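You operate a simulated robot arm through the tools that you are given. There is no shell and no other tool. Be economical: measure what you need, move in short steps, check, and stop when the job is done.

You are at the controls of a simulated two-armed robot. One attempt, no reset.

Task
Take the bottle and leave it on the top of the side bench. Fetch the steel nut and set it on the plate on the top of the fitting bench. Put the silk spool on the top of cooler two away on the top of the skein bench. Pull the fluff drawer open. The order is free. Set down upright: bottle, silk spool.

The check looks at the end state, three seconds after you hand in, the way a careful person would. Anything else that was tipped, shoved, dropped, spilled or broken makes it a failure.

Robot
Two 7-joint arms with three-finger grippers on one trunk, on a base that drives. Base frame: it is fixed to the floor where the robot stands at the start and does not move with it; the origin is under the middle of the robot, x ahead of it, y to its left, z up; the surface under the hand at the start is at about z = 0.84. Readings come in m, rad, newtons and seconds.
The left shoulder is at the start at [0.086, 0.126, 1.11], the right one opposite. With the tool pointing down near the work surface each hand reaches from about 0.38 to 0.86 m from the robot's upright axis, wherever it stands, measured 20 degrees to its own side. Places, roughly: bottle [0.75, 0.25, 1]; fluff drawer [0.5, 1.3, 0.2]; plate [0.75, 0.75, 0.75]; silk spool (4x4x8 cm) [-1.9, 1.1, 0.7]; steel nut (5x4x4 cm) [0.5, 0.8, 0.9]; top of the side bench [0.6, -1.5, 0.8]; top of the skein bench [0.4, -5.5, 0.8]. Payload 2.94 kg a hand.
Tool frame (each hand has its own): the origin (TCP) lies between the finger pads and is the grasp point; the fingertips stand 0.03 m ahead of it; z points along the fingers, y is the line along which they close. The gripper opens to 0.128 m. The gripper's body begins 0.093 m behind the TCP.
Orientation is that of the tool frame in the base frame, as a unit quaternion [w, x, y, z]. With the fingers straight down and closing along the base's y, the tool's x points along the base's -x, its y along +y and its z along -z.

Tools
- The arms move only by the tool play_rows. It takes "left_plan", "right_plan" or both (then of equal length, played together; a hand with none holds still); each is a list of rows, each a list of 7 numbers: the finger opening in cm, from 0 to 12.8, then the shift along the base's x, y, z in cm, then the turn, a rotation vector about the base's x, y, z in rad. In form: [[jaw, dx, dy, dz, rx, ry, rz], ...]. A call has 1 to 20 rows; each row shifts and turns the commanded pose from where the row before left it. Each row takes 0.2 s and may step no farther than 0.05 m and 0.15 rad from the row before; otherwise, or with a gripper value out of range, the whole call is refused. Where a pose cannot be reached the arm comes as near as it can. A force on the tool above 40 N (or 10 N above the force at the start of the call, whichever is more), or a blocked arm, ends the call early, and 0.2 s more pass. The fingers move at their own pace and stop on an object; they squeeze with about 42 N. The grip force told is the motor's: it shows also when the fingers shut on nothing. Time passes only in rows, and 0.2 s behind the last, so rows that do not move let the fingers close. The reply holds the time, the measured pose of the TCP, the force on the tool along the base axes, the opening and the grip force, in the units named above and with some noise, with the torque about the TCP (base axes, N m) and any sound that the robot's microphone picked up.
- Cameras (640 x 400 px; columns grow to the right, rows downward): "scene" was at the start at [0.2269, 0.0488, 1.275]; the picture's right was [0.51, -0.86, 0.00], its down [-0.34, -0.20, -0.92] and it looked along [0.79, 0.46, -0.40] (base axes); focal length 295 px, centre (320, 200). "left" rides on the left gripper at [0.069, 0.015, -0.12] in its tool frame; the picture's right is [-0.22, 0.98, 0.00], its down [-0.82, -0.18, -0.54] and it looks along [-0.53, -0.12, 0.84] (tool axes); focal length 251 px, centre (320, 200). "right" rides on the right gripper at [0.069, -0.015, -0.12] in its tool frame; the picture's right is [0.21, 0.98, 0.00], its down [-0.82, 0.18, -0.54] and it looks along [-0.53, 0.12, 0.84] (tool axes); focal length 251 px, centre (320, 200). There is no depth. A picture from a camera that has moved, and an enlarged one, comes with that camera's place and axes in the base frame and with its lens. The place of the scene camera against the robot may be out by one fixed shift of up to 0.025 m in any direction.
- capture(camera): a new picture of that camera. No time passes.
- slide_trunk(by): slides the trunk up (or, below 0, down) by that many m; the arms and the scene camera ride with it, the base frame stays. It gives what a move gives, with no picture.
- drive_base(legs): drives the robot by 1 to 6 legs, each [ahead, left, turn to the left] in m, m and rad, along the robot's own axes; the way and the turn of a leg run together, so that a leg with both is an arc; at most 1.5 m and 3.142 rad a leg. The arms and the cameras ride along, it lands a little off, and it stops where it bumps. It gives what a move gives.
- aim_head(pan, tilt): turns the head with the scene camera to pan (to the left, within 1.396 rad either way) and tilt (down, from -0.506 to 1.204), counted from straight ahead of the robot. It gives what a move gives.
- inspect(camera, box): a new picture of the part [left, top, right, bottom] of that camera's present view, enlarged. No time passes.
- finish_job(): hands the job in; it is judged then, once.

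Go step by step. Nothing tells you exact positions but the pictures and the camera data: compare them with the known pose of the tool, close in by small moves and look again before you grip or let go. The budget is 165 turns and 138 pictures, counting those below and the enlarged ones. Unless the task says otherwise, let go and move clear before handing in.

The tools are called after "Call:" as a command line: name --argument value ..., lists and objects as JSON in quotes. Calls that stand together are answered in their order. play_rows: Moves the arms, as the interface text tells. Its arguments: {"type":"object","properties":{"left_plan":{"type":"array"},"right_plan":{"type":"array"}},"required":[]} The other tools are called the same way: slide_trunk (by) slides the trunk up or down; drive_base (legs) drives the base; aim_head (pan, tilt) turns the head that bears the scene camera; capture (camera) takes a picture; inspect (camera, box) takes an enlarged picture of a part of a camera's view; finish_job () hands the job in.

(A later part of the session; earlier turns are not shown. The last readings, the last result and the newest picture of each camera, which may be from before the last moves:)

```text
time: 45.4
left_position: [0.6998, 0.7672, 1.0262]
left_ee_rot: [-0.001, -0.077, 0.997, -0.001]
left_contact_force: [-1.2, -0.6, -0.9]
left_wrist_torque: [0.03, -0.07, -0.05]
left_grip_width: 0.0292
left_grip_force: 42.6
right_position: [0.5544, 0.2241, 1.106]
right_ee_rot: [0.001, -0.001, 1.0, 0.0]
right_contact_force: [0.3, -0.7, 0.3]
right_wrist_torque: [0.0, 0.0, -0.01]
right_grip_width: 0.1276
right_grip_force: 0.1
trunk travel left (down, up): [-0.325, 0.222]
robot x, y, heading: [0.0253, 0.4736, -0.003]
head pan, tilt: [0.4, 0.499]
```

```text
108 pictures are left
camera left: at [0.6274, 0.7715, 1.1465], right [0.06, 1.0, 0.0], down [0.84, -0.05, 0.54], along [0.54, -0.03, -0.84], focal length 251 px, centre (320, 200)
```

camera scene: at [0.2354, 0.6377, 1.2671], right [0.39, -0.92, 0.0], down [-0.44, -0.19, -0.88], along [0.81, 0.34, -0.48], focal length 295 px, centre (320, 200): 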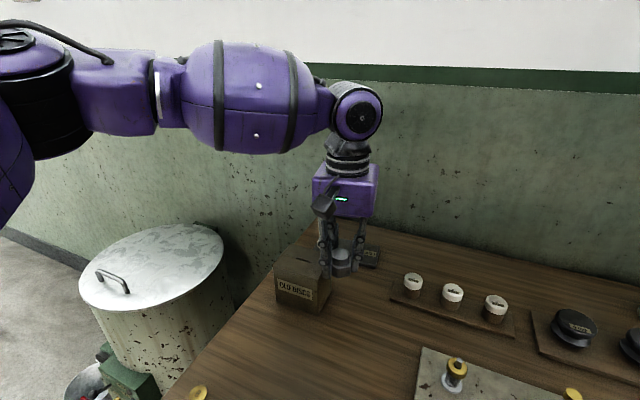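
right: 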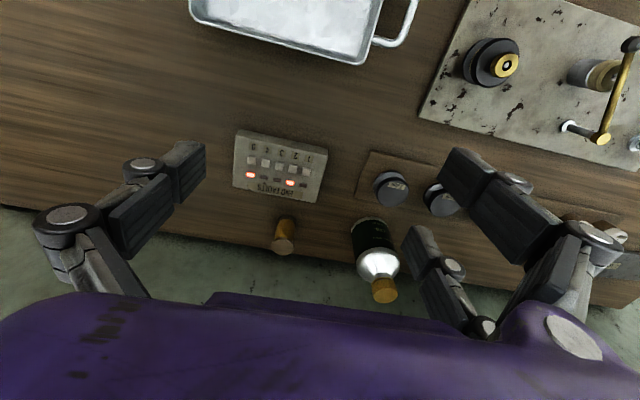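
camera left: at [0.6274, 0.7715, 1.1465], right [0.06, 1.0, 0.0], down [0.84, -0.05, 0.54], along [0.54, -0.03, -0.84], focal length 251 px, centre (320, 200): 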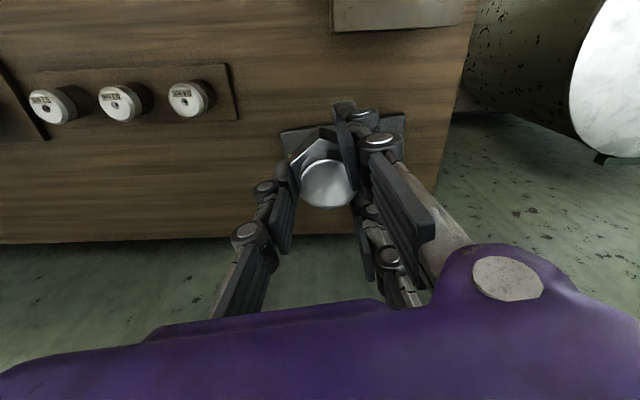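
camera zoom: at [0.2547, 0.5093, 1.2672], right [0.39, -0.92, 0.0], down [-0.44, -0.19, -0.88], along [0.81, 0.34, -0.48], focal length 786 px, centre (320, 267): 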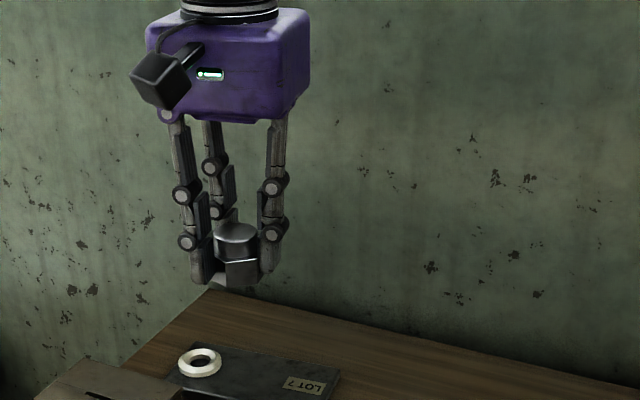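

Plate spans about x 0.715–0.79, y 0.72–0.865. I descend while easing forward to (0.746, 0.76).

Call:
play_rows --left_plan '[[1, 1, -0.3, -3, 0, 0, 0], [1, 1, -0.3, -3, 0, 0, 0], [1, 1.4, 0, -2, 0, 0, 0], [1, 1.2, 0, -1, 0, 0, 0], [1, 0, 0, 0, 0, 0, 0]]'

Call:
capture --camera "left"

Call:
inspect --camera "scene" --box '[200, 130, 440, 280]'

```text
time: 46.6
left_position: [0.7136, 0.7692, 0.9534]
left_ee_rot: [0.0, -0.076, 0.997, 0.001]
left_contact_force: [0.0, 0.1, -0.9]
left_wrist_torque: [-0.01, 0.0, 0.0]
left_grip_width: 0.0291
left_grip_force: 42.1
left hand out of reach, approached as far as the arm can: row 2, 3, 4
right_position: [0.5555, 0.2254, 1.1055]
right_ee_rot: [0.0, 0.0, 1.0, 0.0]
right_contact_force: [-0.1, 0.5, -0.8]
right_wrist_torque: [0.0, 0.02, -0.01]
right_grip_width: 0.1278
right_grip_force: 0.1
trunk travel left (down, up): [-0.325, 0.222]
robot x, y, heading: [0.0262, 0.4738, -0.002]
head pan, tilt: [0.4, 0.499]
```

```text
107 pictures are left
camera left: at [0.6424, 0.7741, 1.0737], right [0.06, 1.0, 0.0], down [0.84, -0.05, 0.54], along [0.54, -0.03, -0.84], focal length 251 px, centre (320, 200)
```

left: 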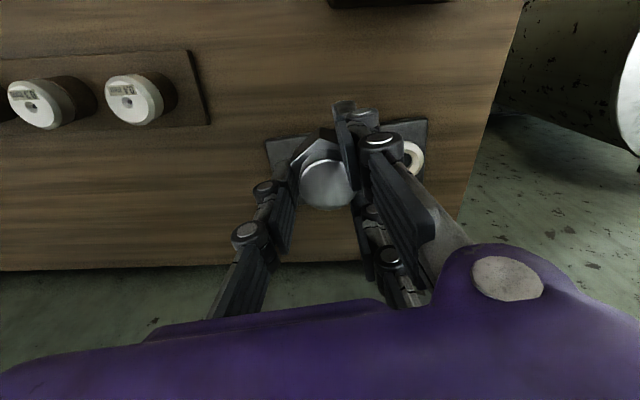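

```text
2.67 times, centred on (320, 205) of scene
camera zoom: at [0.2559, 0.5096, 1.2669], right [0.39, -0.92, 0.0], down [-0.44, -0.19, -0.88], along [0.81, 0.34, -0.48], focal length 786 px, centre (320, 187)
```

zoom: 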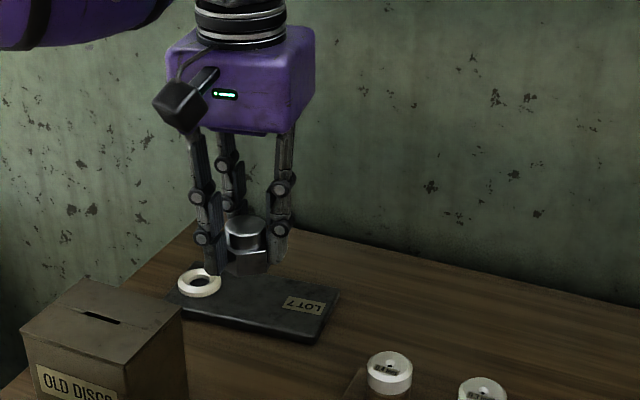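

Still about 3 cm short in x. I look straight down at the gap between base and bench to see if I can drive closer.

Call:
aim_head --pan 0.0 --tilt 1.2

Call:
capture --camera "scene"

```text
time: 47.6
left_position: [0.713, 0.7702, 0.9529]
left_ee_rot: [-0.001, -0.076, 0.997, 0.0]
left_contact_force: [-0.1, -0.9, -1.0]
left_wrist_torque: [-0.03, 0.06, -0.01]
left_grip_width: 0.0286
left_grip_force: 42.0
right_position: [0.555, 0.2244, 1.1043]
right_ee_rot: [0.0, -0.001, 1.0, 0.001]
right_contact_force: [0.4, 0.0, -1.5]
right_wrist_torque: [-0.03, -0.02, -0.01]
right_grip_width: 0.128
right_grip_force: 0.1
trunk travel left (down, up): [-0.325, 0.222]
robot x, y, heading: [0.0213, 0.4686, -0.001]
head pan, tilt: [0.0, 1.201]
```

```text
105 pictures are left
camera scene: at [0.2297, 0.4749, 1.2142], right [0.01, -1.0, 0.0], down [-0.93, -0.01, -0.38], along [0.38, 0.01, -0.93], focal length 295 px, centre (320, 200)
```

scene: 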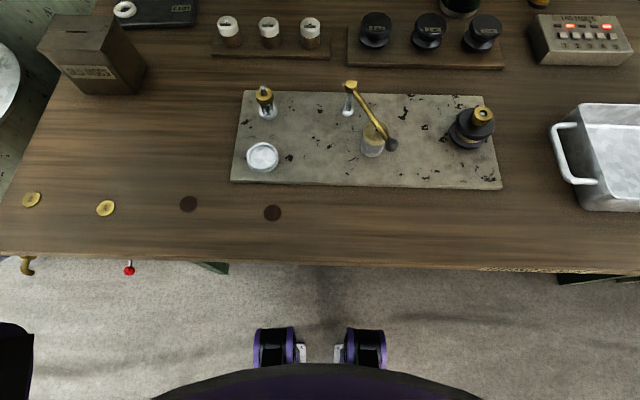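

There are about 9 cm between robot and bench, so I lift slightly, drive forward 4 cm and finish the approach.

Call:
drive_base --legs '[[0.04, 0, 0]]'

Call:
capture --camera "left"

```text
time: 48.5
left_position: [0.7532, 0.77, 0.9526]
left_ee_rot: [0.0, -0.076, 0.997, 0.0]
left_contact_force: [-0.6, -0.3, -1.4]
left_wrist_torque: [-0.02, 0.0, -0.03]
left_grip_width: 0.0287
left_grip_force: 41.7
right_position: [0.5942, 0.2236, 1.1042]
right_ee_rot: [0.0, -0.001, 1.0, 0.0]
right_contact_force: [0.0, -0.1, 0.0]
right_wrist_torque: [0.02, 0.03, 0.02]
right_grip_width: 0.1279
right_grip_force: 0.1
trunk travel left (down, up): [-0.325, 0.222]
robot x, y, heading: [0.0655, 0.4695, -0.0]
head pan, tilt: [0.0, 1.201]
```

```text
104 pictures are left
camera left: at [0.6818, 0.7743, 1.0738], right [0.06, 1.0, 0.0], down [0.84, -0.05, 0.54], along [0.54, -0.03, -0.84], focal length 251 px, centre (320, 200)
```

left: 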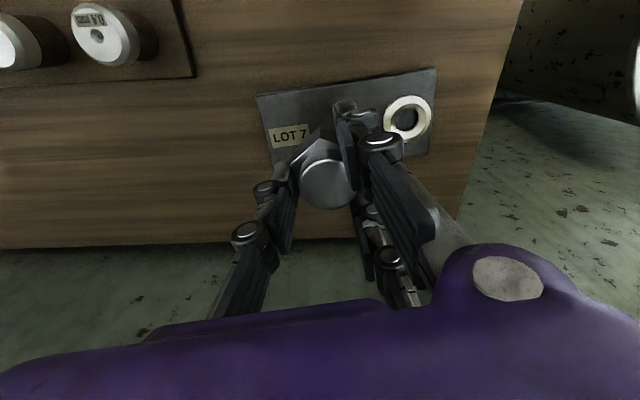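

Now the nut is over the label half of the plate; lowering until contact.

Call:
play_rows --left_plan '[[1, 0, -0.8, -2, 0, 0, 0], [1, 0, 0, -2, 0, 0, 0], [1, 0, 0, -1, 0, 0, 0], [1, 0, 0, -0.3, 0, 0, 0], [1, 0, 0, 0, 0, 0, 0]]'

Call:
capture --camera "left"

```text
time: 49.7
left_position: [0.7507, 0.7727, 0.9031]
left_ee_rot: [-0.001, -0.077, 0.997, 0.0]
left_contact_force: [-0.4, 0.6, -1.8]
left_wrist_torque: [-0.05, 0.01, -0.01]
left_grip_width: 0.0289
left_grip_force: 41.9
left hand out of reach, approached as far as the arm can: row 1, 2
right_position: [0.5945, 0.2237, 1.1045]
right_ee_rot: [-0.001, -0.002, 1.0, 0.0]
right_contact_force: [0.1, -0.4, 0.4]
right_wrist_torque: [0.02, 0.02, -0.07]
right_grip_width: 0.1279
right_grip_force: 0.1
trunk travel left (down, up): [-0.325, 0.222]
robot x, y, heading: [0.066, 0.4731, 0.0]
head pan, tilt: [0.0, 1.201]
```

```text
103 pictures are left
camera left: at [0.6804, 0.7769, 1.0231], right [0.06, 1.0, 0.0], down [0.84, -0.05, 0.54], along [0.54, -0.03, -0.84], focal length 251 px, centre (320, 200)
```

left: 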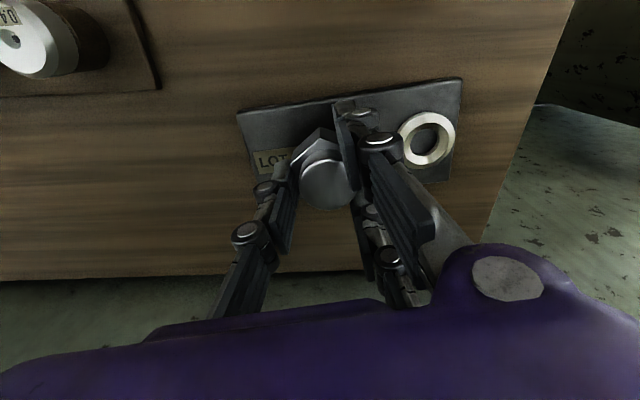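

Call:
play_rows --left_plan '[[1, -0.8, 0, 0, 0, 0, 0], [1, 0, -0.8, 0, 0, 0, 0], [1, 0, 0, -0.4, 0, 0, 0], [1, 0, 0, -0.3, 0, 0, 0], [1, 0, 0, -0.2, 0, 0, 0], [1, 0, 0, 0, 0, 0, 0]]'

```text
time: 51.1
left_position: [0.7434, 0.7631, 0.8926]
left_ee_rot: [-0.002, -0.078, 0.997, 0.0]
left_contact_force: [0.5, 0.9, -1.1]
left_wrist_torque: [-0.02, -0.01, -0.03]
left_grip_width: 0.0288
left_grip_force: 42.1
right_position: [0.5934, 0.224, 1.1045]
right_ee_rot: [-0.001, 0.0, 1.0, -0.001]
right_contact_force: [0.6, -0.3, -0.2]
right_wrist_torque: [0.02, 0.0, 0.0]
right_grip_width: 0.1281
right_grip_force: 0.1
trunk travel left (down, up): [-0.325, 0.222]
robot x, y, heading: [0.0631, 0.4722, 0.008]
head pan, tilt: [0.0, 1.201]
```

Not yet touching; I lower in small steps.

Call:
play_rows --left_plan '[[1, 0, 0, -0.2, 0, 0, 0], [1, 0, 0, -0.2, 0, 0, 0], [1, 0, 0, 0, 0, 0, 0]]'

Call:
capture --camera "left"

```text
time: 51.9
left_position: [0.7429, 0.7617, 0.8897]
left_ee_rot: [-0.001, -0.077, 0.997, 0.0]
left_contact_force: [0.7, 0.0, -1.7]
left_wrist_torque: [0.0, -0.04, 0.03]
left_grip_width: 0.0291
left_grip_force: 42.1
right_position: [0.5939, 0.2239, 1.1051]
right_ee_rot: [0.0, -0.001, 1.0, 0.0]
right_contact_force: [-0.6, 0.2, -0.8]
right_wrist_torque: [0.0, 0.02, -0.02]
right_grip_width: 0.1281
right_grip_force: 0.1
trunk travel left (down, up): [-0.325, 0.222]
robot x, y, heading: [0.0655, 0.4745, -0.0]
head pan, tilt: [0.0, 1.201]
```

```text
102 pictures are left
camera left: at [0.6726, 0.7663, 1.0092], right [0.06, 1.0, 0.0], down [0.84, -0.05, 0.54], along [0.54, -0.03, -0.84], focal length 251 px, centre (320, 200)
```

left: 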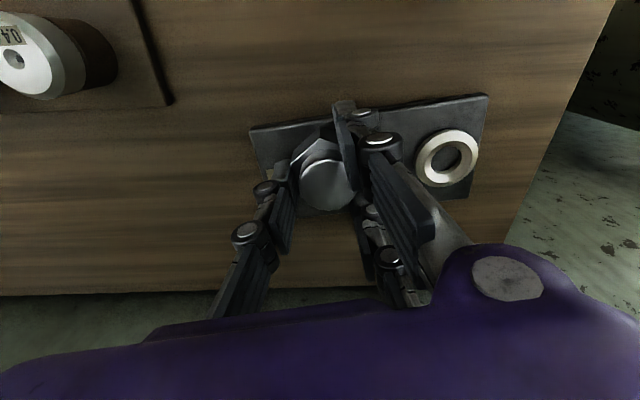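

Call:
play_rows --left_plan '[[1, 0, 0, -0.2, 0, 0, 0], [1, 0, 0, -0.2, 0, 0, 0], [1, 0, 0, -0.2, 0, 0, 0], [1, 0, 0, 0, 0, 0, 0]]'

```text
time: 52.9
left_position: [0.7434, 0.7601, 0.8897]
left_ee_rot: [0.002, -0.078, 0.997, -0.001]
left_contact_force: [2.0, 5.0, 31.7]
left_wrist_torque: [-0.07, 0.23, -0.03]
left_grip_width: 0.0292
left_grip_force: 42.0
right_position: [0.592, 0.2239, 1.1057]
right_ee_rot: [0.001, -0.002, 1.0, 0.0]
right_contact_force: [-0.6, -0.4, -0.5]
right_wrist_torque: [0.0, 0.0, 0.0]
right_grip_width: 0.1281
right_grip_force: 0.0
trunk travel left (down, up): [-0.325, 0.222]
robot x, y, heading: [0.0655, 0.4697, -0.001]
head pan, tilt: [0.0, 1.201]
```

Contact at 0.8895; relieve, open narrowly, and lift.

Call:
play_rows --left_plan '[[1, 0, 0, 0.4, 0, 0, 0], [4, 0, 0, 0, 0, 0, 0], [5.2, 0, 0, 0, 0, 0, 0], [5.2, 0, 0, 0, 0, 0, 0], [5.2, 0, 0, 2, 0, 0, 0], [5.2, 0, 0, 4, 0, 0, 0], [5.2, 0, 0, 4, 0, 0, 0], [5.2, -2, 0, 4, 0, 0, 0]]'

Call:
capture --camera "left"

```text
time: 54.7
left_position: [0.7196, 0.7614, 1.026]
left_ee_rot: [-0.003, -0.078, 0.997, 0.001]
left_contact_force: [-0.5, 0.5, 0.4]
left_wrist_torque: [0.0, -0.04, 0.03]
left_grip_width: 0.0518
left_grip_force: 0.0
right_position: [0.5933, 0.2243, 1.1054]
right_ee_rot: [0.0, -0.001, 1.0, 0.0]
right_contact_force: [-0.8, 0.6, 0.7]
right_wrist_torque: [0.01, -0.03, 0.0]
right_grip_width: 0.128
right_grip_force: 0.1
trunk travel left (down, up): [-0.325, 0.222]
robot x, y, heading: [0.0627, 0.4695, -0.0]
head pan, tilt: [0.0, 1.201]
```

```text
101 pictures are left
camera left: at [0.6497, 0.7659, 1.1464], right [0.06, 1.0, 0.0], down [0.84, -0.05, 0.54], along [0.53, -0.03, -0.84], focal length 251 px, centre (320, 200)
```

left: 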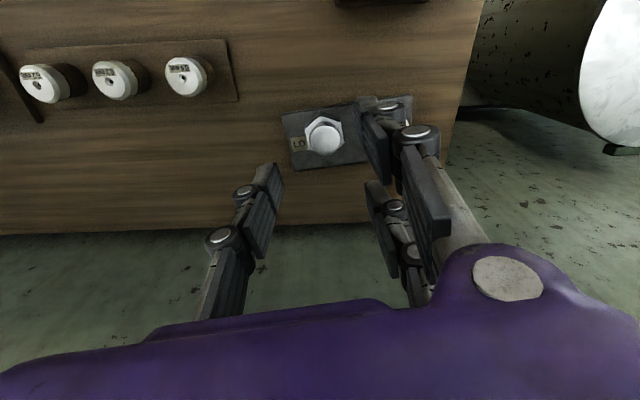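

The nut sits on the plate. Retract the left hand over the box and back the robot away to look for the drawer.

Call:
play_rows --left_plan '[[5.2, -2, 0, 4, 0, 0, 0], [5.2, -4.5, 0, 2, 0, 0, 0], [5.2, -4.5, 0, 0, 0, 0, 0], [5.2, -4.5, 0, 0, 0, 0, 0], [5.2, -4.5, 0, 0, 0, 0, 0], [5.2, -4.5, 0, 0, 0, 0, 0], [5.2, -4, 0, 0, 0, 0, 0]]'

Call:
drive_base --legs '[[-0.4, 0, 0]]'

Call:
aim_head --pan 0.6 --tilt 0.7

Call:
capture --camera "scene"

```text
time: 56.3
left_position: [0.4369, 0.7639, 1.0858]
left_ee_rot: [-0.001, -0.077, 0.997, 0.0]
left_contact_force: [-0.1, -0.9, 0.4]
left_wrist_torque: [-0.01, 0.05, -0.01]
left_grip_width: 0.052
left_grip_force: 0.1
right_position: [0.594, 0.2238, 1.105]
right_ee_rot: [0.001, -0.001, 1.0, -0.001]
right_contact_force: [-0.3, -0.6, 0.4]
right_wrist_torque: [0.0, -0.03, -0.03]
right_grip_width: 0.1282
right_grip_force: 0.0
trunk travel left (down, up): [-0.325, 0.222]
robot x, y, heading: [0.0681, 0.47, 0.007]
head pan, tilt: [0.0, 1.201]
```

```text
time: 58.8
left_position: [0.0453, 0.762, 1.0869]
left_ee_rot: [0.0, -0.077, 0.997, -0.001]
left_contact_force: [-0.1, -0.4, -0.6]
left_wrist_torque: [0.01, -0.01, -0.05]
left_grip_width: 0.052
left_grip_force: 0.0
right_position: [0.2021, 0.2242, 1.1044]
right_ee_rot: [-0.001, 0.0, 1.0, 0.0]
right_contact_force: [-0.6, -0.7, -1.7]
right_wrist_torque: [0.0, 0.01, -0.02]
right_grip_width: 0.1282
right_grip_force: 0.1
trunk travel left (down, up): [-0.325, 0.222]
robot x, y, heading: [-0.3286, 0.469, 0.003]
head pan, tilt: [0.0, 1.201]
```

```text
time: 59.8
left_position: [0.0447, 0.7628, 1.0868]
left_ee_rot: [-0.001, -0.078, 0.997, -0.001]
left_contact_force: [0.2, -0.6, 0.8]
left_wrist_torque: [-0.02, 0.02, -0.01]
left_grip_width: 0.0523
left_grip_force: 0.1
right_position: [0.2013, 0.2226, 1.1057]
right_ee_rot: [0.0, -0.001, 1.0, 0.001]
right_contact_force: [0.2, 0.2, -0.4]
right_wrist_torque: [-0.04, 0.0, 0.05]
right_grip_width: 0.1282
right_grip_force: 0.0
trunk travel left (down, up): [-0.325, 0.222]
robot x, y, heading: [-0.3295, 0.4731, -0.002]
head pan, tilt: [0.6, 0.7]
```

```text
100 pictures are left
camera scene: at [-0.1112, 0.5214, 1.2491], right [0.57, -0.82, 0.0], down [-0.53, -0.36, -0.76], along [0.63, 0.43, -0.64], focal length 295 px, centre (320, 200)
```

scene: 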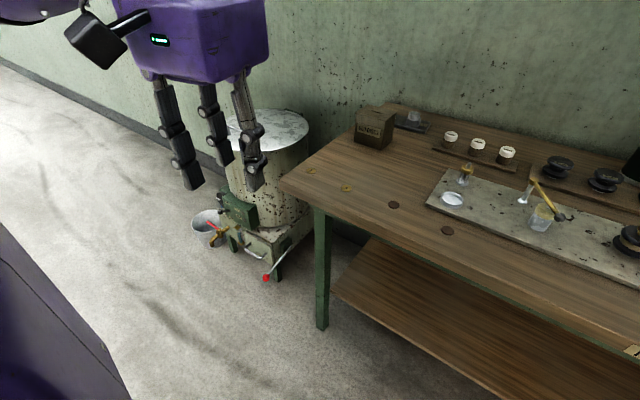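

Call:
inspect --camera "scene" --box '[160, 110, 340, 310]'

Call:
inspect --camera "scene" --box '[330, 90, 500, 200]'

```text
2.00 times, centred on (250, 210) of scene
camera zoom: at [-0.1112, 0.5214, 1.2491], right [0.57, -0.82, 0.0], down [-0.53, -0.36, -0.76], along [0.63, 0.43, -0.64], focal length 589 px, centre (460, 180)
```

zoom: 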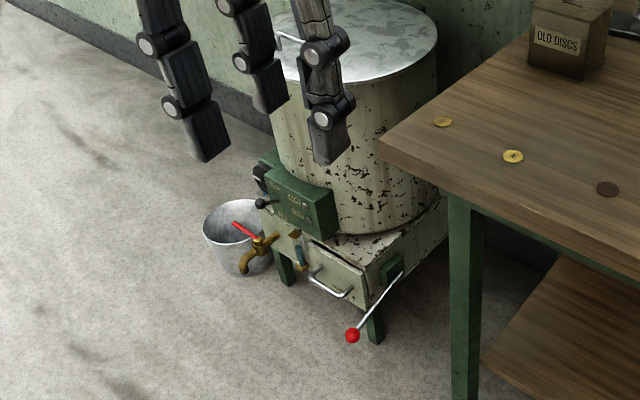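

```text
3.64 times, centred on (415, 145) of scene
camera zoom: at [-0.1112, 0.5214, 1.2491], right [0.57, -0.82, 0.0], down [-0.53, -0.36, -0.76], along [0.63, 0.43, -0.64], focal length 1071 px, centre (-26, 400)
```

zoom: 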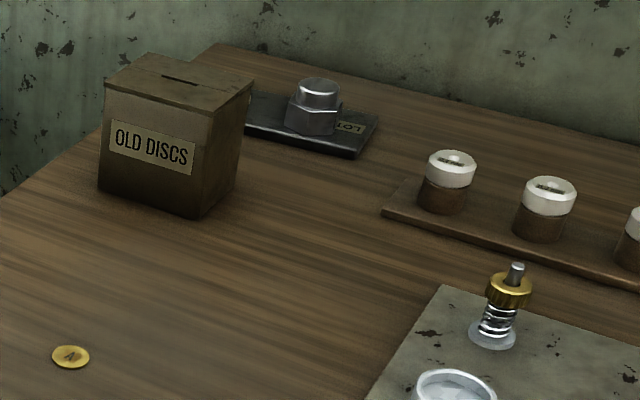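

The nut is placed well. The fluff drawer is the low box under the bin with a white bar handle near (0.42, 1.23, 0.22); I drive left and look closely.

Call:
drive_base --legs '[[0.05, 0.5, 0]]'

Call:
aim_head --pan 0.25 --tilt 0.95

Call:
capture --camera "scene"

Call:
capture --camera "left"

```text
time: 64.7
left_position: [0.0895, 1.2627, 1.0882]
left_ee_rot: [-0.001, -0.08, 0.997, 0.0]
left_contact_force: [1.0, 0.3, -0.3]
left_wrist_torque: [-0.01, 0.01, 0.0]
left_grip_width: 0.052
left_grip_force: 0.1
right_position: [0.2506, 0.7261, 1.105]
right_ee_rot: [0.0, -0.005, 1.0, 0.0]
right_contact_force: [-0.2, -0.5, -0.5]
right_wrist_torque: [-0.02, 0.02, 0.0]
right_grip_width: 0.1279
right_grip_force: 0.0
trunk travel left (down, up): [-0.325, 0.222]
robot x, y, heading: [-0.2842, 0.9705, 0.004]
head pan, tilt: [0.6, 0.7]
```

```text
time: 65.5
left_position: [0.0894, 1.2638, 1.0866]
left_ee_rot: [-0.002, -0.08, 0.997, 0.0]
left_contact_force: [0.8, -0.3, -0.1]
left_wrist_torque: [0.0, -0.02, -0.03]
left_grip_width: 0.0521
left_grip_force: 0.1
right_position: [0.2499, 0.7269, 1.1059]
right_ee_rot: [0.0, -0.004, 1.0, 0.0]
right_contact_force: [-0.2, 0.5, -0.4]
right_wrist_torque: [0.01, -0.01, -0.02]
right_grip_width: 0.1281
right_grip_force: 0.0
trunk travel left (down, up): [-0.325, 0.222]
robot x, y, heading: [-0.285, 0.9727, 0.009]
head pan, tilt: [0.25, 0.949]
```

```text
97 pictures are left
camera scene: at [-0.064, 0.9924, 1.2295], right [0.26, -0.97, 0.0], down [-0.79, -0.21, -0.58], along [0.56, 0.15, -0.81], focal length 295 px, centre (320, 200)
```

scene: 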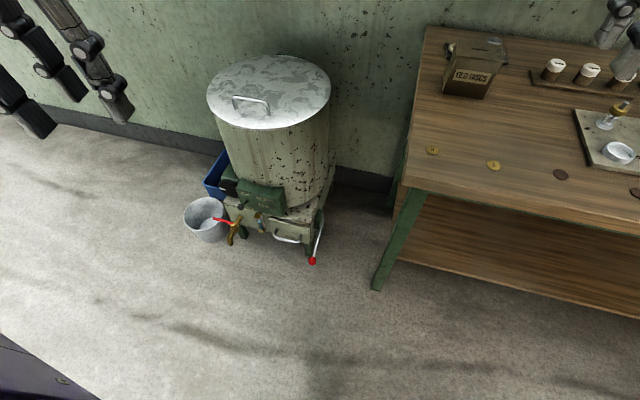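

```text
96 pictures are left
camera left: at [0.0188, 1.268, 1.2068], right [0.06, 1.0, 0.0], down [0.84, -0.05, 0.54], along [0.54, -0.03, -0.84], focal length 251 px, centre (320, 200)
```

left: 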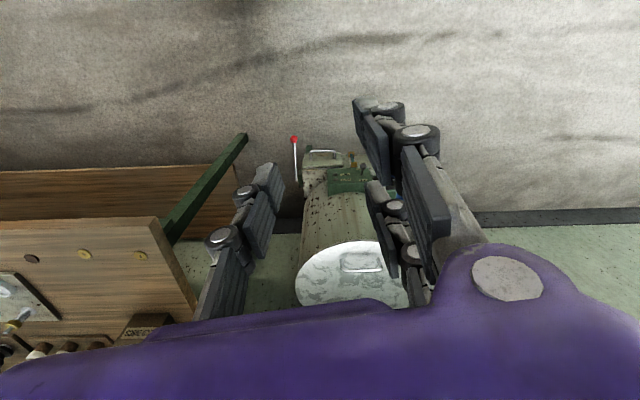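

Call:
inspect --camera "scene" --box '[170, 150, 340, 280]'

Call:
inspect --camera "left" --box '[270, 110, 410, 220]'

```text
3.08 times, centred on (255, 215) of scene
camera zoom: at [-0.064, 0.9924, 1.2295], right [0.26, -0.97, 0.0], down [-0.79, -0.21, -0.58], along [0.56, 0.15, -0.81], focal length 907 px, centre (520, 154)
```

zoom: 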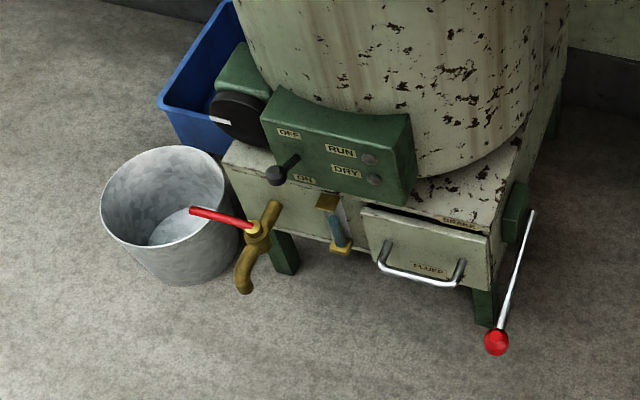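

```text
3.64 times, centred on (340, 165) of left
camera zoom: at [0.0188, 1.268, 1.2068], right [0.06, 1.0, 0.0], down [0.84, -0.05, 0.54], along [0.54, -0.03, -0.84], focal length 914 px, centre (247, 327)
```

zoom: 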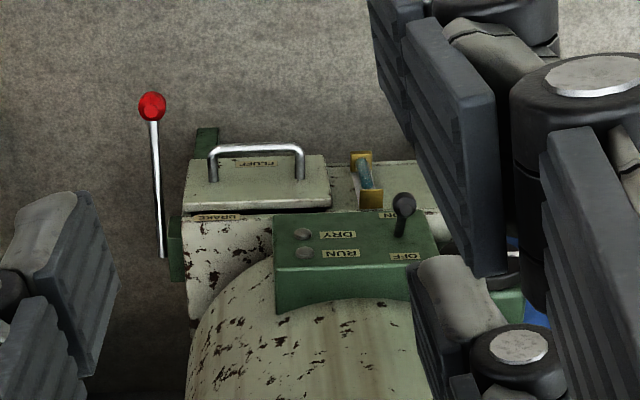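

The drawer handle bar is at about (0.423, 1.258, 0.19), with the brake lever to its right at y≈1.16. I turn the left hand to point forward‑down with vertical‑plane closing, and pull the right hand back and up clear of the bench.

Call:
play_rows --left_plan '[[5.2, 0, 0, 0, 0, 0, -0.144], [5.2, 0, 0, 0, 0, 0, -0.144], [5.2, 0, 0, 0, 0, 0, -0.144], [5.2, 0, 0, 0, 0, 0, -0.144], [5.2, 0, 0, 0, 0, 0, -0.144], [5.2, 0, 0, 0, 0, 0, -0.144], [5.2, 0, 0, 0, 0, 0, -0.144], [5.2, 0, 0, 0, 0, 0, -0.144], [5.2, 0, 0, 0, 0, 0, -0.144], [5.2, 0, 0, 0, 0, 0, -0.144], [5.2, 0, 0, 0, 0, 0, -0.144], [5.2, 0, 0, 0, 0, 0, -0.146], [5.2, 0, 0, 0, 0, -0.131, 0], [5.2, 0, 0, 0, 0, -0.131, 0], [5.2, 0, 0, 0, 0, -0.131, 0], [5.2, 0, 0, 0, 0, -0.131, 0], [5.2, 0, 0, 0, 0, -0.131, 0], [5.2, 0, 0, 0, 0, -0.131, 0], [5.2, 0, 0, 0, 0, 0, 0]]' --right_plan '[[12.8, -2, 0, 1, 0, 0, 0], [12.8, -2, 0, 1, 0, 0, 0], [12.8, -2, 0, 1, 0, 0, 0], [12.8, -2, 0, 1, 0, 0, 0], [12.8, -2, 0, 1, 0, 0, 0], [12.8, 0, 0, 1, 0, 0, 0], [12.8, 0, 0, 1, 0, 0, 0], [12.8, 0, 0, 1, 0, 0, 0], [12.8, 0, 0, 1, 0, 0, 0], [12.8, 0, 0, 1, 0, 0, 0], [12.8, 0, 0, 0, 0, 0, 0], [12.8, 0, 0, 0, 0, 0, 0], [12.8, 0, 0, 0, 0, 0, 0], [12.8, 0, 0, 0, 0, 0, 0], [12.8, 0, 0, 0, 0, 0, 0], [12.8, 0, 0, 0, 0, 0, 0], [12.8, 0, 0, 0, 0, 0, 0], [12.8, 0, 0, 0, 0, 0, 0], [12.8, 0, 0, 0, 0, 0, 0]]'

```text
time: 69.5
left_position: [0.1339, 1.2431, 1.1339]
left_ee_rot: [0.249, 0.662, 0.662, 0.25]
left_contact_force: [-0.5, 0.0, -0.8]
left_wrist_torque: [0.01, 0.01, -0.02]
left_grip_width: 0.052
left_grip_force: 0.1
left hand out of reach, approached as far as the arm can: row 16, 17, 18
right_position: [0.1506, 0.7271, 1.2049]
right_ee_rot: [0.0, -0.004, 1.0, 0.0]
right_contact_force: [0.3, -0.1, 0.1]
right_wrist_torque: [-0.02, -0.03, -0.01]
right_grip_width: 0.1281
right_grip_force: 0.1
trunk travel left (down, up): [-0.325, 0.222]
robot x, y, heading: [-0.2762, 0.9727, 0.008]
head pan, tilt: [0.25, 0.949]
```

Call:
slide_trunk --by -0.3

Call:
capture --camera "left"

Call:
capture --camera "scene"

```text
time: 72.5
left_position: [0.2074, 1.2443, 0.7472]
left_ee_rot: [0.166, 0.686, 0.689, 0.166]
left_contact_force: [0.5, -0.3, 0.4]
left_wrist_torque: [-0.03, 0.0, 0.0]
left_grip_width: 0.0516
left_grip_force: 0.0
right_position: [0.2175, 0.7271, 0.8447]
right_ee_rot: [-0.079, -0.004, 0.997, 0.0]
right_contact_force: [-1.1, 0.2, -0.6]
right_wrist_torque: [0.0, 0.02, 0.04]
right_grip_width: 0.1282
right_grip_force: 0.1
trunk travel left (down, up): [-0.025, 0.522]
robot x, y, heading: [-0.2787, 0.97, 0.015]
head pan, tilt: [0.25, 0.949]
```

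```text
93 pictures are left
camera left: at [0.1652, 1.3132, 0.861], right [0.87, -0.21, 0.45], down [-0.41, -0.82, 0.4], along [0.28, -0.53, -0.8], focal length 251 px, centre (320, 200)
```

left: 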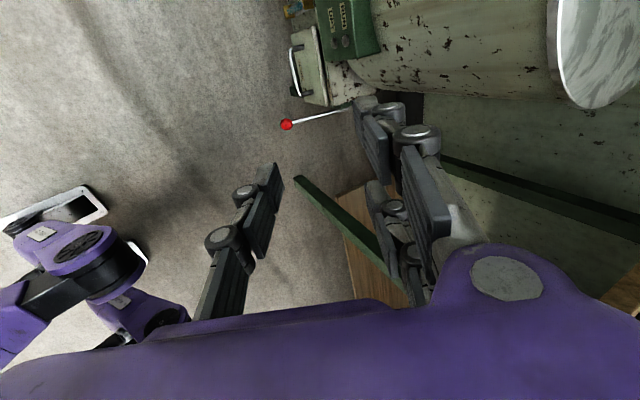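

```text
92 pictures are left
camera scene: at [0.0349, 0.9931, 0.9105], right [0.26, -0.97, 0.0], down [-0.79, -0.21, -0.58], along [0.56, 0.15, -0.81], focal length 295 px, centre (320, 200)
```

scene: 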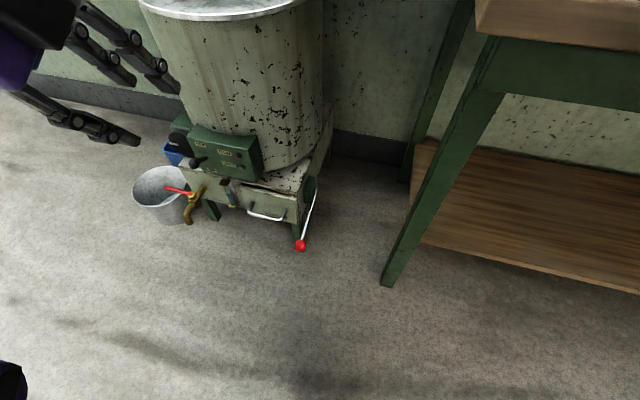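

Lowering the trunk leans forward. Handle confirmed near (0.424, 1.26, 0.19); I bring the hand down to a standoff in front of it with more pitch.

Call:
play_rows --left_plan '[[4.2, 0, 0, -4, 0, -0.1, 0], [4.2, 0, 0, -4, 0, -0.1, 0], [4.2, 0, 0, -4, 0, -0.1, 0], [4.2, 0, 0, -4, 0, 0, 0], [4.2, 1, 0, -4, 0, 0, 0], [4.2, 1, 0, -4, 0, 0, 0], [4.2, 2, 0.2, -4, 0, 0, 0], [4.2, 2, 0.2, -4, 0, 0, 0], [4.2, 2, 0.2, -4, 0, 0, 0], [4.2, 2, 0.2, -4, 0, 0, 0], [4.2, 1, 0, -4, 0, 0, 0], [4.2, 0, 0, -3, 0, 0, 0], [4.2, 0, 0, 0, 0, 0, 0]]'

Call:
capture --camera "left"

Call:
aim_head --pan 0.5 --tilt 0.8

Call:
capture --camera "scene"

```text
time: 75.3
left_position: [0.4147, 1.2332, 0.3371]
left_ee_rot: [0.252, 0.662, 0.661, 0.248]
left_contact_force: [0.3, -8.5, 0.8]
left_wrist_torque: [0.0, -0.06, -0.34]
left_grip_width: 0.0423
left_grip_force: 0.6
left hand out of reach, approached as far as the arm can: row 1, 2, 3, 4
right_position: [0.2181, 0.7262, 0.8443]
right_ee_rot: [-0.08, -0.003, 0.997, 0.0]
right_contact_force: [0.6, -0.5, 0.4]
right_wrist_torque: [-0.01, 0.01, 0.02]
right_grip_width: 0.1279
right_grip_force: 0.1
trunk travel left (down, up): [-0.025, 0.522]
robot x, y, heading: [-0.2806, 0.9702, 0.007]
head pan, tilt: [0.25, 0.949]
```

```text
91 pictures are left
camera left: at [0.3454, 1.3022, 0.4365], right [0.73, -0.21, 0.65], down [-0.49, -0.82, 0.29], along [0.47, -0.53, -0.71], focal length 251 px, centre (320, 200)
```

left: 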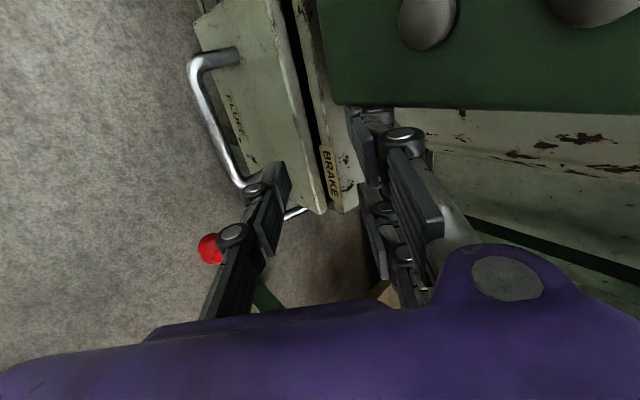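

```text
time: 76.1
left_position: [0.4142, 1.2324, 0.3373]
left_ee_rot: [0.252, 0.662, 0.66, 0.249]
left_contact_force: [4.0, -14.0, -2.8]
left_wrist_torque: [-0.12, 0.05, -0.67]
left_grip_width: 0.0424
left_grip_force: 0.2
right_position: [0.2161, 0.7273, 0.8447]
right_ee_rot: [-0.08, -0.003, 0.997, 0.0]
right_contact_force: [-0.5, 0.0, 1.6]
right_wrist_torque: [0.01, 0.03, -0.01]
right_grip_width: 0.128
right_grip_force: 0.0
trunk travel left (down, up): [-0.025, 0.522]
robot x, y, heading: [-0.2834, 0.9744, 0.009]
head pan, tilt: [0.499, 0.799]
```

```text
90 pictures are left
camera scene: at [0.0356, 1.0132, 0.9219], right [0.48, -0.87, 0.0], down [-0.63, -0.35, -0.7], along [0.61, 0.34, -0.72], focal length 295 px, centre (320, 200)
```

scene: 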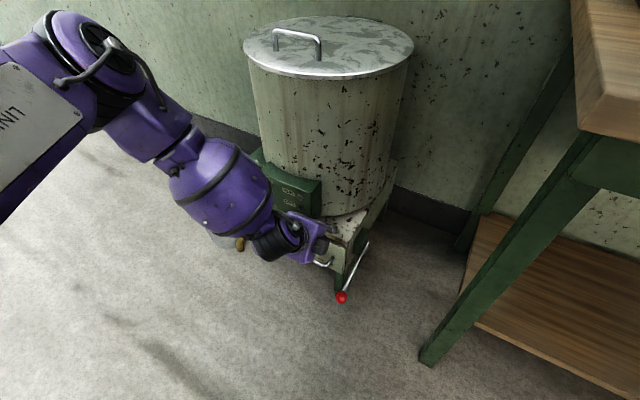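

I overshot in x and am touching something on the left (panel); back straight off.

Call:
play_rows --left_plan '[[4.2, -1, -0.8, 0, 0, 0, 0], [4.2, -2.5, 0, 0, 0, 0, 0], [4.2, -3.5, 0, 0, 0, 0, 0], [4.2, -2, 0, 0, 0, 0, 0], [4.2, 0, 0, 0, 0, 0, 0]]'

Call:
capture --camera "left"

Call:
inspect --camera "scene" --box '[180, 120, 420, 320]'

```text
time: 77.3
left_position: [0.3252, 1.2265, 0.3388]
left_ee_rot: [0.25, 0.661, 0.662, 0.249]
left_contact_force: [0.2, 0.3, 0.6]
left_wrist_torque: [0.01, 0.05, -0.02]
left_grip_width: 0.0422
left_grip_force: 0.2
right_position: [0.2191, 0.726, 0.8445]
right_ee_rot: [-0.079, -0.004, 0.997, -0.001]
right_contact_force: [0.4, -1.1, 0.2]
right_wrist_torque: [0.03, 0.01, 0.01]
right_grip_width: 0.128
right_grip_force: 0.1
trunk travel left (down, up): [-0.025, 0.522]
robot x, y, heading: [-0.2792, 0.9737, 0.007]
head pan, tilt: [0.499, 0.799]
```

```text
89 pictures are left
camera left: at [0.2553, 1.2953, 0.4375], right [0.73, -0.21, 0.65], down [-0.49, -0.82, 0.29], along [0.47, -0.53, -0.71], focal length 251 px, centre (320, 200)
```

left: 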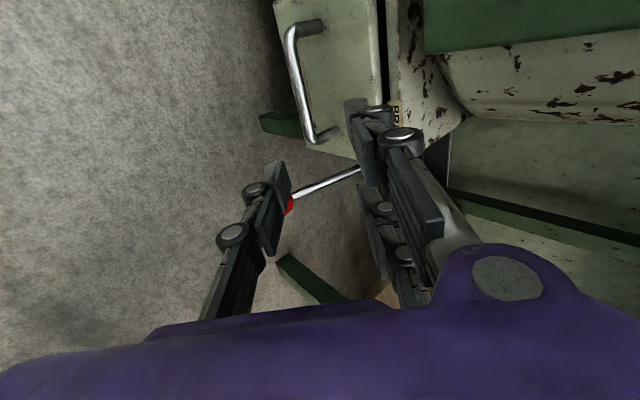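

```text
2.00 times, centred on (300, 220) of scene
camera zoom: at [0.0352, 1.0138, 0.922], right [0.49, -0.87, 0.0], down [-0.63, -0.35, -0.7], along [0.61, 0.34, -0.72], focal length 589 px, centre (360, 160)
```

zoom: 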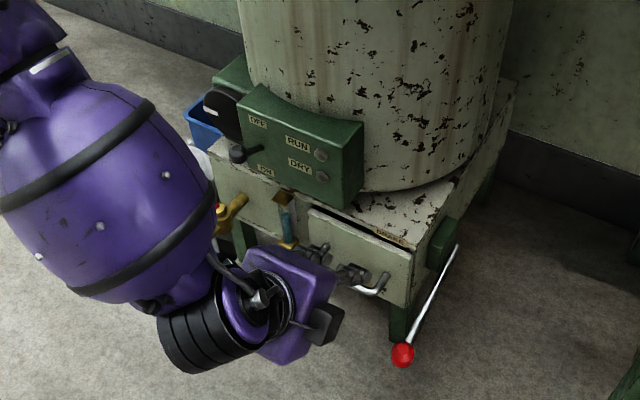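

Call:
play_rows --left_plan '[[4.5, 0, 0.8, -3, 0, 0, 0], [4.5, 1.5, 0.8, -2.5, 0, 0, 0], [4.5, 2, 0.8, -1.4, 0, 0, 0], [4.5, 0, 0, 0, 0, 0, 0]]'

Call:
capture --camera "left"

Call:
inspect --camera "scene" --box '[220, 180, 380, 310]'

```text
time: 78.3
left_position: [0.3565, 1.2528, 0.278]
left_ee_rot: [0.25, 0.661, 0.662, 0.249]
left_contact_force: [-0.4, 0.4, 0.9]
left_wrist_torque: [0.0, -0.01, 0.0]
left_grip_width: 0.0451
left_grip_force: 0.1
left hand out of reach, approached as far as the arm can: row 3
right_position: [0.218, 0.7271, 0.8442]
right_ee_rot: [-0.08, -0.004, 0.997, -0.001]
right_contact_force: [-0.4, -0.2, -0.1]
right_wrist_torque: [0.04, 0.0, -0.03]
right_grip_width: 0.1281
right_grip_force: 0.0
trunk travel left (down, up): [-0.025, 0.522]
robot x, y, heading: [-0.2826, 0.9679, 0.007]
head pan, tilt: [0.499, 0.799]
```

```text
87 pictures are left
camera left: at [0.2877, 1.3226, 0.3783], right [0.73, -0.21, 0.65], down [-0.49, -0.82, 0.29], along [0.47, -0.53, -0.71], focal length 251 px, centre (320, 200)
```

left: 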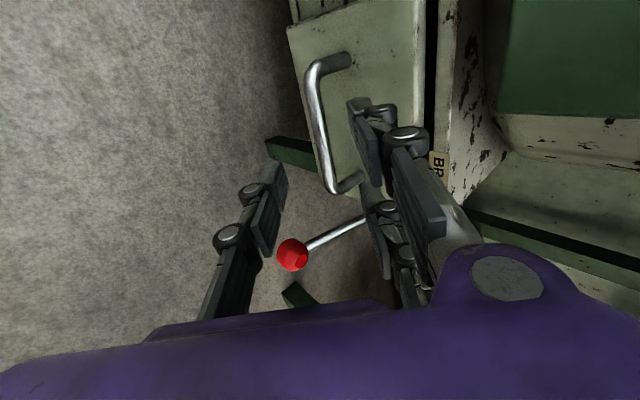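

```text
3.08 times, centred on (300, 245) of scene
camera zoom: at [0.0352, 1.0138, 0.922], right [0.49, -0.87, 0.0], down [-0.63, -0.35, -0.7], along [0.61, 0.34, -0.72], focal length 907 px, centre (382, 62)
```

zoom: 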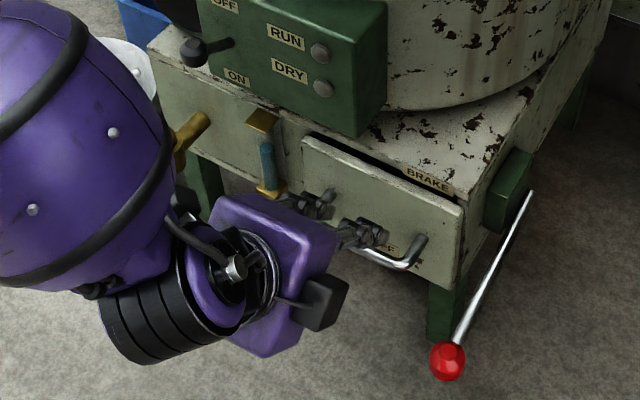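

The bar lies right on the tool axis about 9 cm ahead; I advance most of it.

Call:
play_rows --left_plan '[[4.5, 1.7, 0, -1.9, 0, 0, 0], [4.5, 1.7, 0, -1.9, 0, 0, 0], [4.5, 1.3, 0, -1.5, 0, 0, 0], [4.5, 0, 0, 0, 0, 0, 0]]'

Call:
capture --camera "left"

Call:
inspect --camera "scene" --box '[220, 180, 380, 310]'

```text
time: 79.3
left_position: [0.392, 1.2758, 0.2774]
left_ee_rot: [0.25, 0.661, 0.662, 0.249]
left_contact_force: [0.2, -0.1, -0.4]
left_wrist_torque: [0.0, 0.0, 0.03]
left_grip_width: 0.0451
left_grip_force: 0.0
left hand out of reach, approached as far as the arm can: row 1, 2, 3
right_position: [0.2176, 0.727, 0.8442]
right_ee_rot: [-0.079, -0.004, 0.997, -0.001]
right_contact_force: [0.4, 0.4, 0.3]
right_wrist_torque: [-0.01, -0.02, 0.02]
right_grip_width: 0.1282
right_grip_force: 0.2
trunk travel left (down, up): [-0.025, 0.522]
robot x, y, heading: [-0.2796, 0.9736, 0.014]
head pan, tilt: [0.499, 0.799]
```

```text
85 pictures are left
camera left: at [0.3232, 1.3443, 0.3766], right [0.73, -0.21, 0.65], down [-0.49, -0.82, 0.29], along [0.47, -0.53, -0.71], focal length 251 px, centre (320, 200)
```

left: 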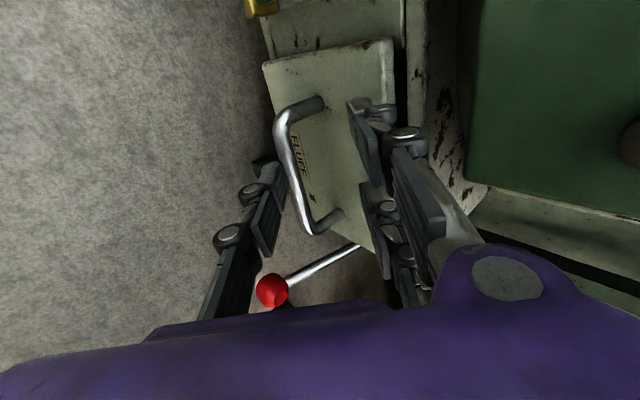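

```text
3.08 times, centred on (300, 245) of scene
camera zoom: at [0.0352, 1.0138, 0.922], right [0.49, -0.87, 0.0], down [-0.63, -0.35, -0.7], along [0.61, 0.34, -0.72], focal length 907 px, centre (382, 62)
```

zoom: 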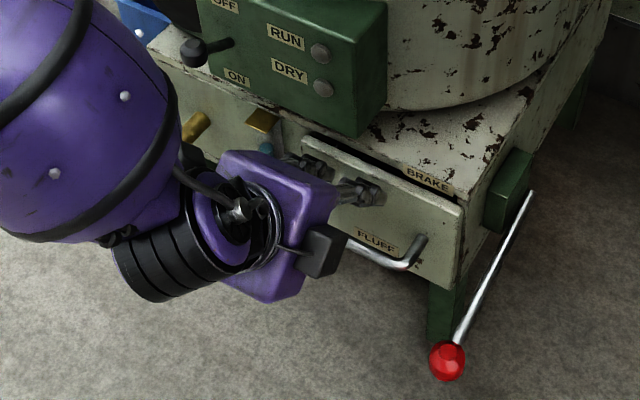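

The arm cannot get lower in this posture; I back the base 15 cm so the arm is more extended, then try again.

Call:
drive_base --legs '[[-0.16, -0.05, 0]]'

Call:
play_rows --left_plan '[[4.5, 2.5, 0, -1, 0, 0, 0], [4.5, 2.5, 0, -1, 0, 0, 0], [4.5, 2.5, 0, -1, 0, 0, 0], [4.5, 2.5, 0, -1, 0, 0, 0], [4.5, 0, 0, 0, 0, 0, 0]]'

```text
time: 80.7
left_position: [0.234, 1.2242, 0.2772]
left_ee_rot: [0.25, 0.66, 0.662, 0.25]
left_contact_force: [-0.5, -0.2, 0.2]
left_wrist_torque: [0.02, -0.02, -0.02]
left_grip_width: 0.0448
left_grip_force: 0.0
right_position: [0.0587, 0.6756, 0.8452]
right_ee_rot: [-0.079, -0.005, 0.997, -0.001]
right_contact_force: [-0.6, -0.9, -0.5]
right_wrist_torque: [0.0, -0.03, -0.01]
right_grip_width: 0.1278
right_grip_force: 0.0
trunk travel left (down, up): [-0.025, 0.522]
robot x, y, heading: [-0.4387, 0.9236, 0.013]
head pan, tilt: [0.499, 0.799]
```

```text
time: 81.9
left_position: [0.3073, 1.245, 0.2993]
left_ee_rot: [0.25, 0.661, 0.662, 0.249]
left_contact_force: [-0.6, -0.4, 0.7]
left_wrist_torque: [0.04, 0.02, -0.03]
left_grip_width: 0.0449
left_grip_force: 0.2
left hand out of reach, approached as far as the arm can: row 1, 2, 3, 4
right_position: [0.0596, 0.6751, 0.8442]
right_ee_rot: [-0.08, -0.004, 0.997, 0.0]
right_contact_force: [-0.4, 0.8, -0.1]
right_wrist_torque: [0.02, 0.02, 0.0]
right_grip_width: 0.128
right_grip_force: 0.0
trunk travel left (down, up): [-0.025, 0.522]
robot x, y, heading: [-0.4392, 0.9202, 0.012]
head pan, tilt: [0.499, 0.799]
```

The low limit seems to come from the hand pointing too far forward. I test in free space: point more downward, retract, and see how low it goes.

Call:
play_rows --left_plan '[[4.5, -3, 0, 1, 0, 0.12, 0], [4.5, -4, 0, 0, 0, 0.12, 0], [4.5, -4, 0, 0, 0, 0.12, 0], [4.5, -4, 0, -1, 0, 0, 0], [4.5, -4, 0, -2, 0, 0, 0], [4.5, 0, 0, -3, 0, 0, 0], [4.5, 0, 0, -3, 0, 0, 0], [4.5, 0, 0, -3, 0, 0, 0], [4.5, 0, 0, 0, 0, 0, 0]]'

```text
time: 83.9
left_position: [0.1129, 1.2523, 0.2126]
left_ee_rot: [0.128, 0.695, 0.696, 0.125]
left_contact_force: [0.7, -0.8, 0.7]
left_wrist_torque: [-0.01, -0.01, -0.02]
left_grip_width: 0.0449
left_grip_force: 0.0
left hand out of reach, approached as far as the arm can: row 8
right_position: [0.0591, 0.6764, 0.8443]
right_ee_rot: [-0.079, -0.004, 0.997, 0.0]
right_contact_force: [-0.8, 0.2, 0.4]
right_wrist_torque: [-0.01, 0.0, 0.01]
right_grip_width: 0.1281
right_grip_force: 0.2
trunk travel left (down, up): [-0.025, 0.522]
robot x, y, heading: [-0.4382, 0.9171, 0.011]
head pan, tilt: [0.499, 0.799]
```

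It reaches z≈0.21 there. I'll raise the right hand over bench height, prepare the left hand in standoff, then drive so the handle is at about 0.56 m ahead.

Call:
play_rows --left_plan '[[4.5, -2, -1, 2, 0, 0, 0], [4.5, -2, -1, 3, 0, 0, 0], [4.5, -2, -1, 3, 0, 0, 0], [4.5, -2, -1, 3, 0, 0, 0], [4.5, -2, -1, 2, 0, -0.1, 0], [4.5, 0, -1, 0, 0, 0, 0]]' --right_plan '[[12.8, 0, 0, 4, 0, -0.05, 0], [12.8, 0, 0, 4, 0, -0.05, 0], [12.8, 0, 0, 4, 0, -0.05, 0], [12.8, 0, 0, 4, 0, 0, 0], [12.8, 0, 0, 4, 0, 0, 0], [12.8, 0, 0, 0, 0, 0, 0]]'

Call:
slide_trunk --by -0.024

Call:
drive_base --legs '[[0.298, 0.055, -0.01]]'

Call:
capture --camera "left"

Call:
capture --camera "scene"

```text
time: 85.3
left_position: [0.0139, 1.1924, 0.3419]
left_ee_rot: [0.162, 0.687, 0.689, 0.162]
left_contact_force: [0.6, 0.7, 0.2]
left_wrist_torque: [0.01, 0.02, -0.01]
left_grip_width: 0.0452
left_grip_force: 0.0
right_position: [0.074, 0.7454, 0.9048]
right_ee_rot: [-0.004, -0.004, 1.0, 0.001]
right_contact_force: [0.6, 0.3, -0.1]
right_wrist_torque: [-0.03, 0.0, 0.0]
right_grip_width: 0.1283
right_grip_force: 0.0
right hand out of reach, approached as far as the arm can: row 1, 2, 3, 4, 5
trunk travel left (down, up): [-0.025, 0.522]
robot x, y, heading: [-0.4401, 0.9226, 0.012]
head pan, tilt: [0.499, 0.799]
```

```text
time: 86.0
left_position: [0.0119, 1.1929, 0.3196]
left_ee_rot: [0.163, 0.688, 0.689, 0.162]
left_contact_force: [0.4, -0.2, -0.2]
left_wrist_torque: [-0.01, 0.0, 0.01]
left_grip_width: 0.0452
left_grip_force: 0.1
right_position: [0.0739, 0.7469, 0.8819]
right_ee_rot: [-0.004, -0.004, 1.0, -0.001]
right_contact_force: [-0.5, -0.1, 0.0]
right_wrist_torque: [0.0, 0.02, 0.0]
right_grip_width: 0.1282
right_grip_force: 0.1
trunk travel left (down, up): [-0.001, 0.546]
robot x, y, heading: [-0.44, 0.9158, 0.007]
head pan, tilt: [0.499, 0.799]
```

```text
time: 88.1
left_position: [0.3145, 1.238, 0.3189]
left_ee_rot: [0.163, 0.694, 0.683, 0.159]
left_contact_force: [-0.4, 0.4, -0.3]
left_wrist_torque: [-0.03, 0.03, 0.02]
left_grip_width: 0.045
left_grip_force: 0.0
right_position: [0.3674, 0.7908, 0.8808]
right_ee_rot: [-0.004, 0.005, 1.0, -0.001]
right_contact_force: [0.1, -0.6, -1.0]
right_wrist_torque: [0.02, 0.03, -0.02]
right_grip_width: 0.1281
right_grip_force: 0.0
trunk travel left (down, up): [-0.001, 0.546]
robot x, y, heading: [-0.1431, 0.9711, -0.006]
head pan, tilt: [0.499, 0.799]
```

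```text
83 pictures are left
camera left: at [0.2744, 1.3089, 0.4327], right [0.87, -0.23, 0.44], down [-0.41, -0.81, 0.41], along [0.26, -0.53, -0.8], focal length 251 px, centre (320, 200)
```

left: 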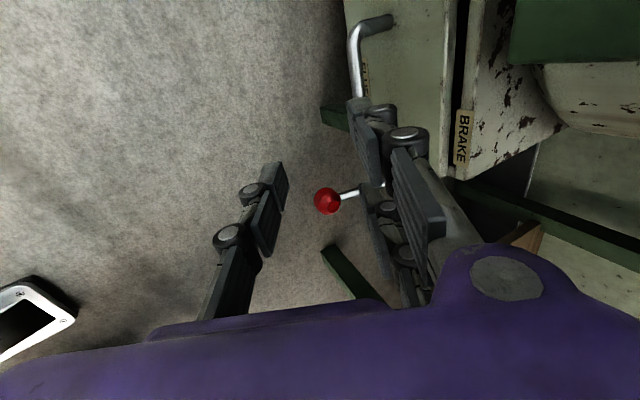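

```text
82 pictures are left
camera scene: at [0.1779, 1.0108, 0.9073], right [0.47, -0.88, 0.0], down [-0.63, -0.34, -0.7], along [0.61, 0.33, -0.72], focal length 295 px, centre (320, 200)
```

scene: 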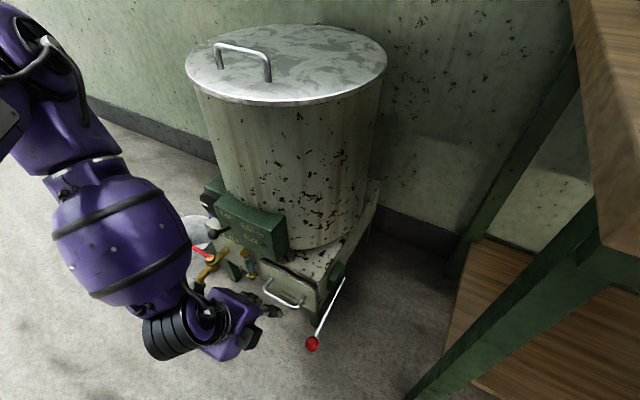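

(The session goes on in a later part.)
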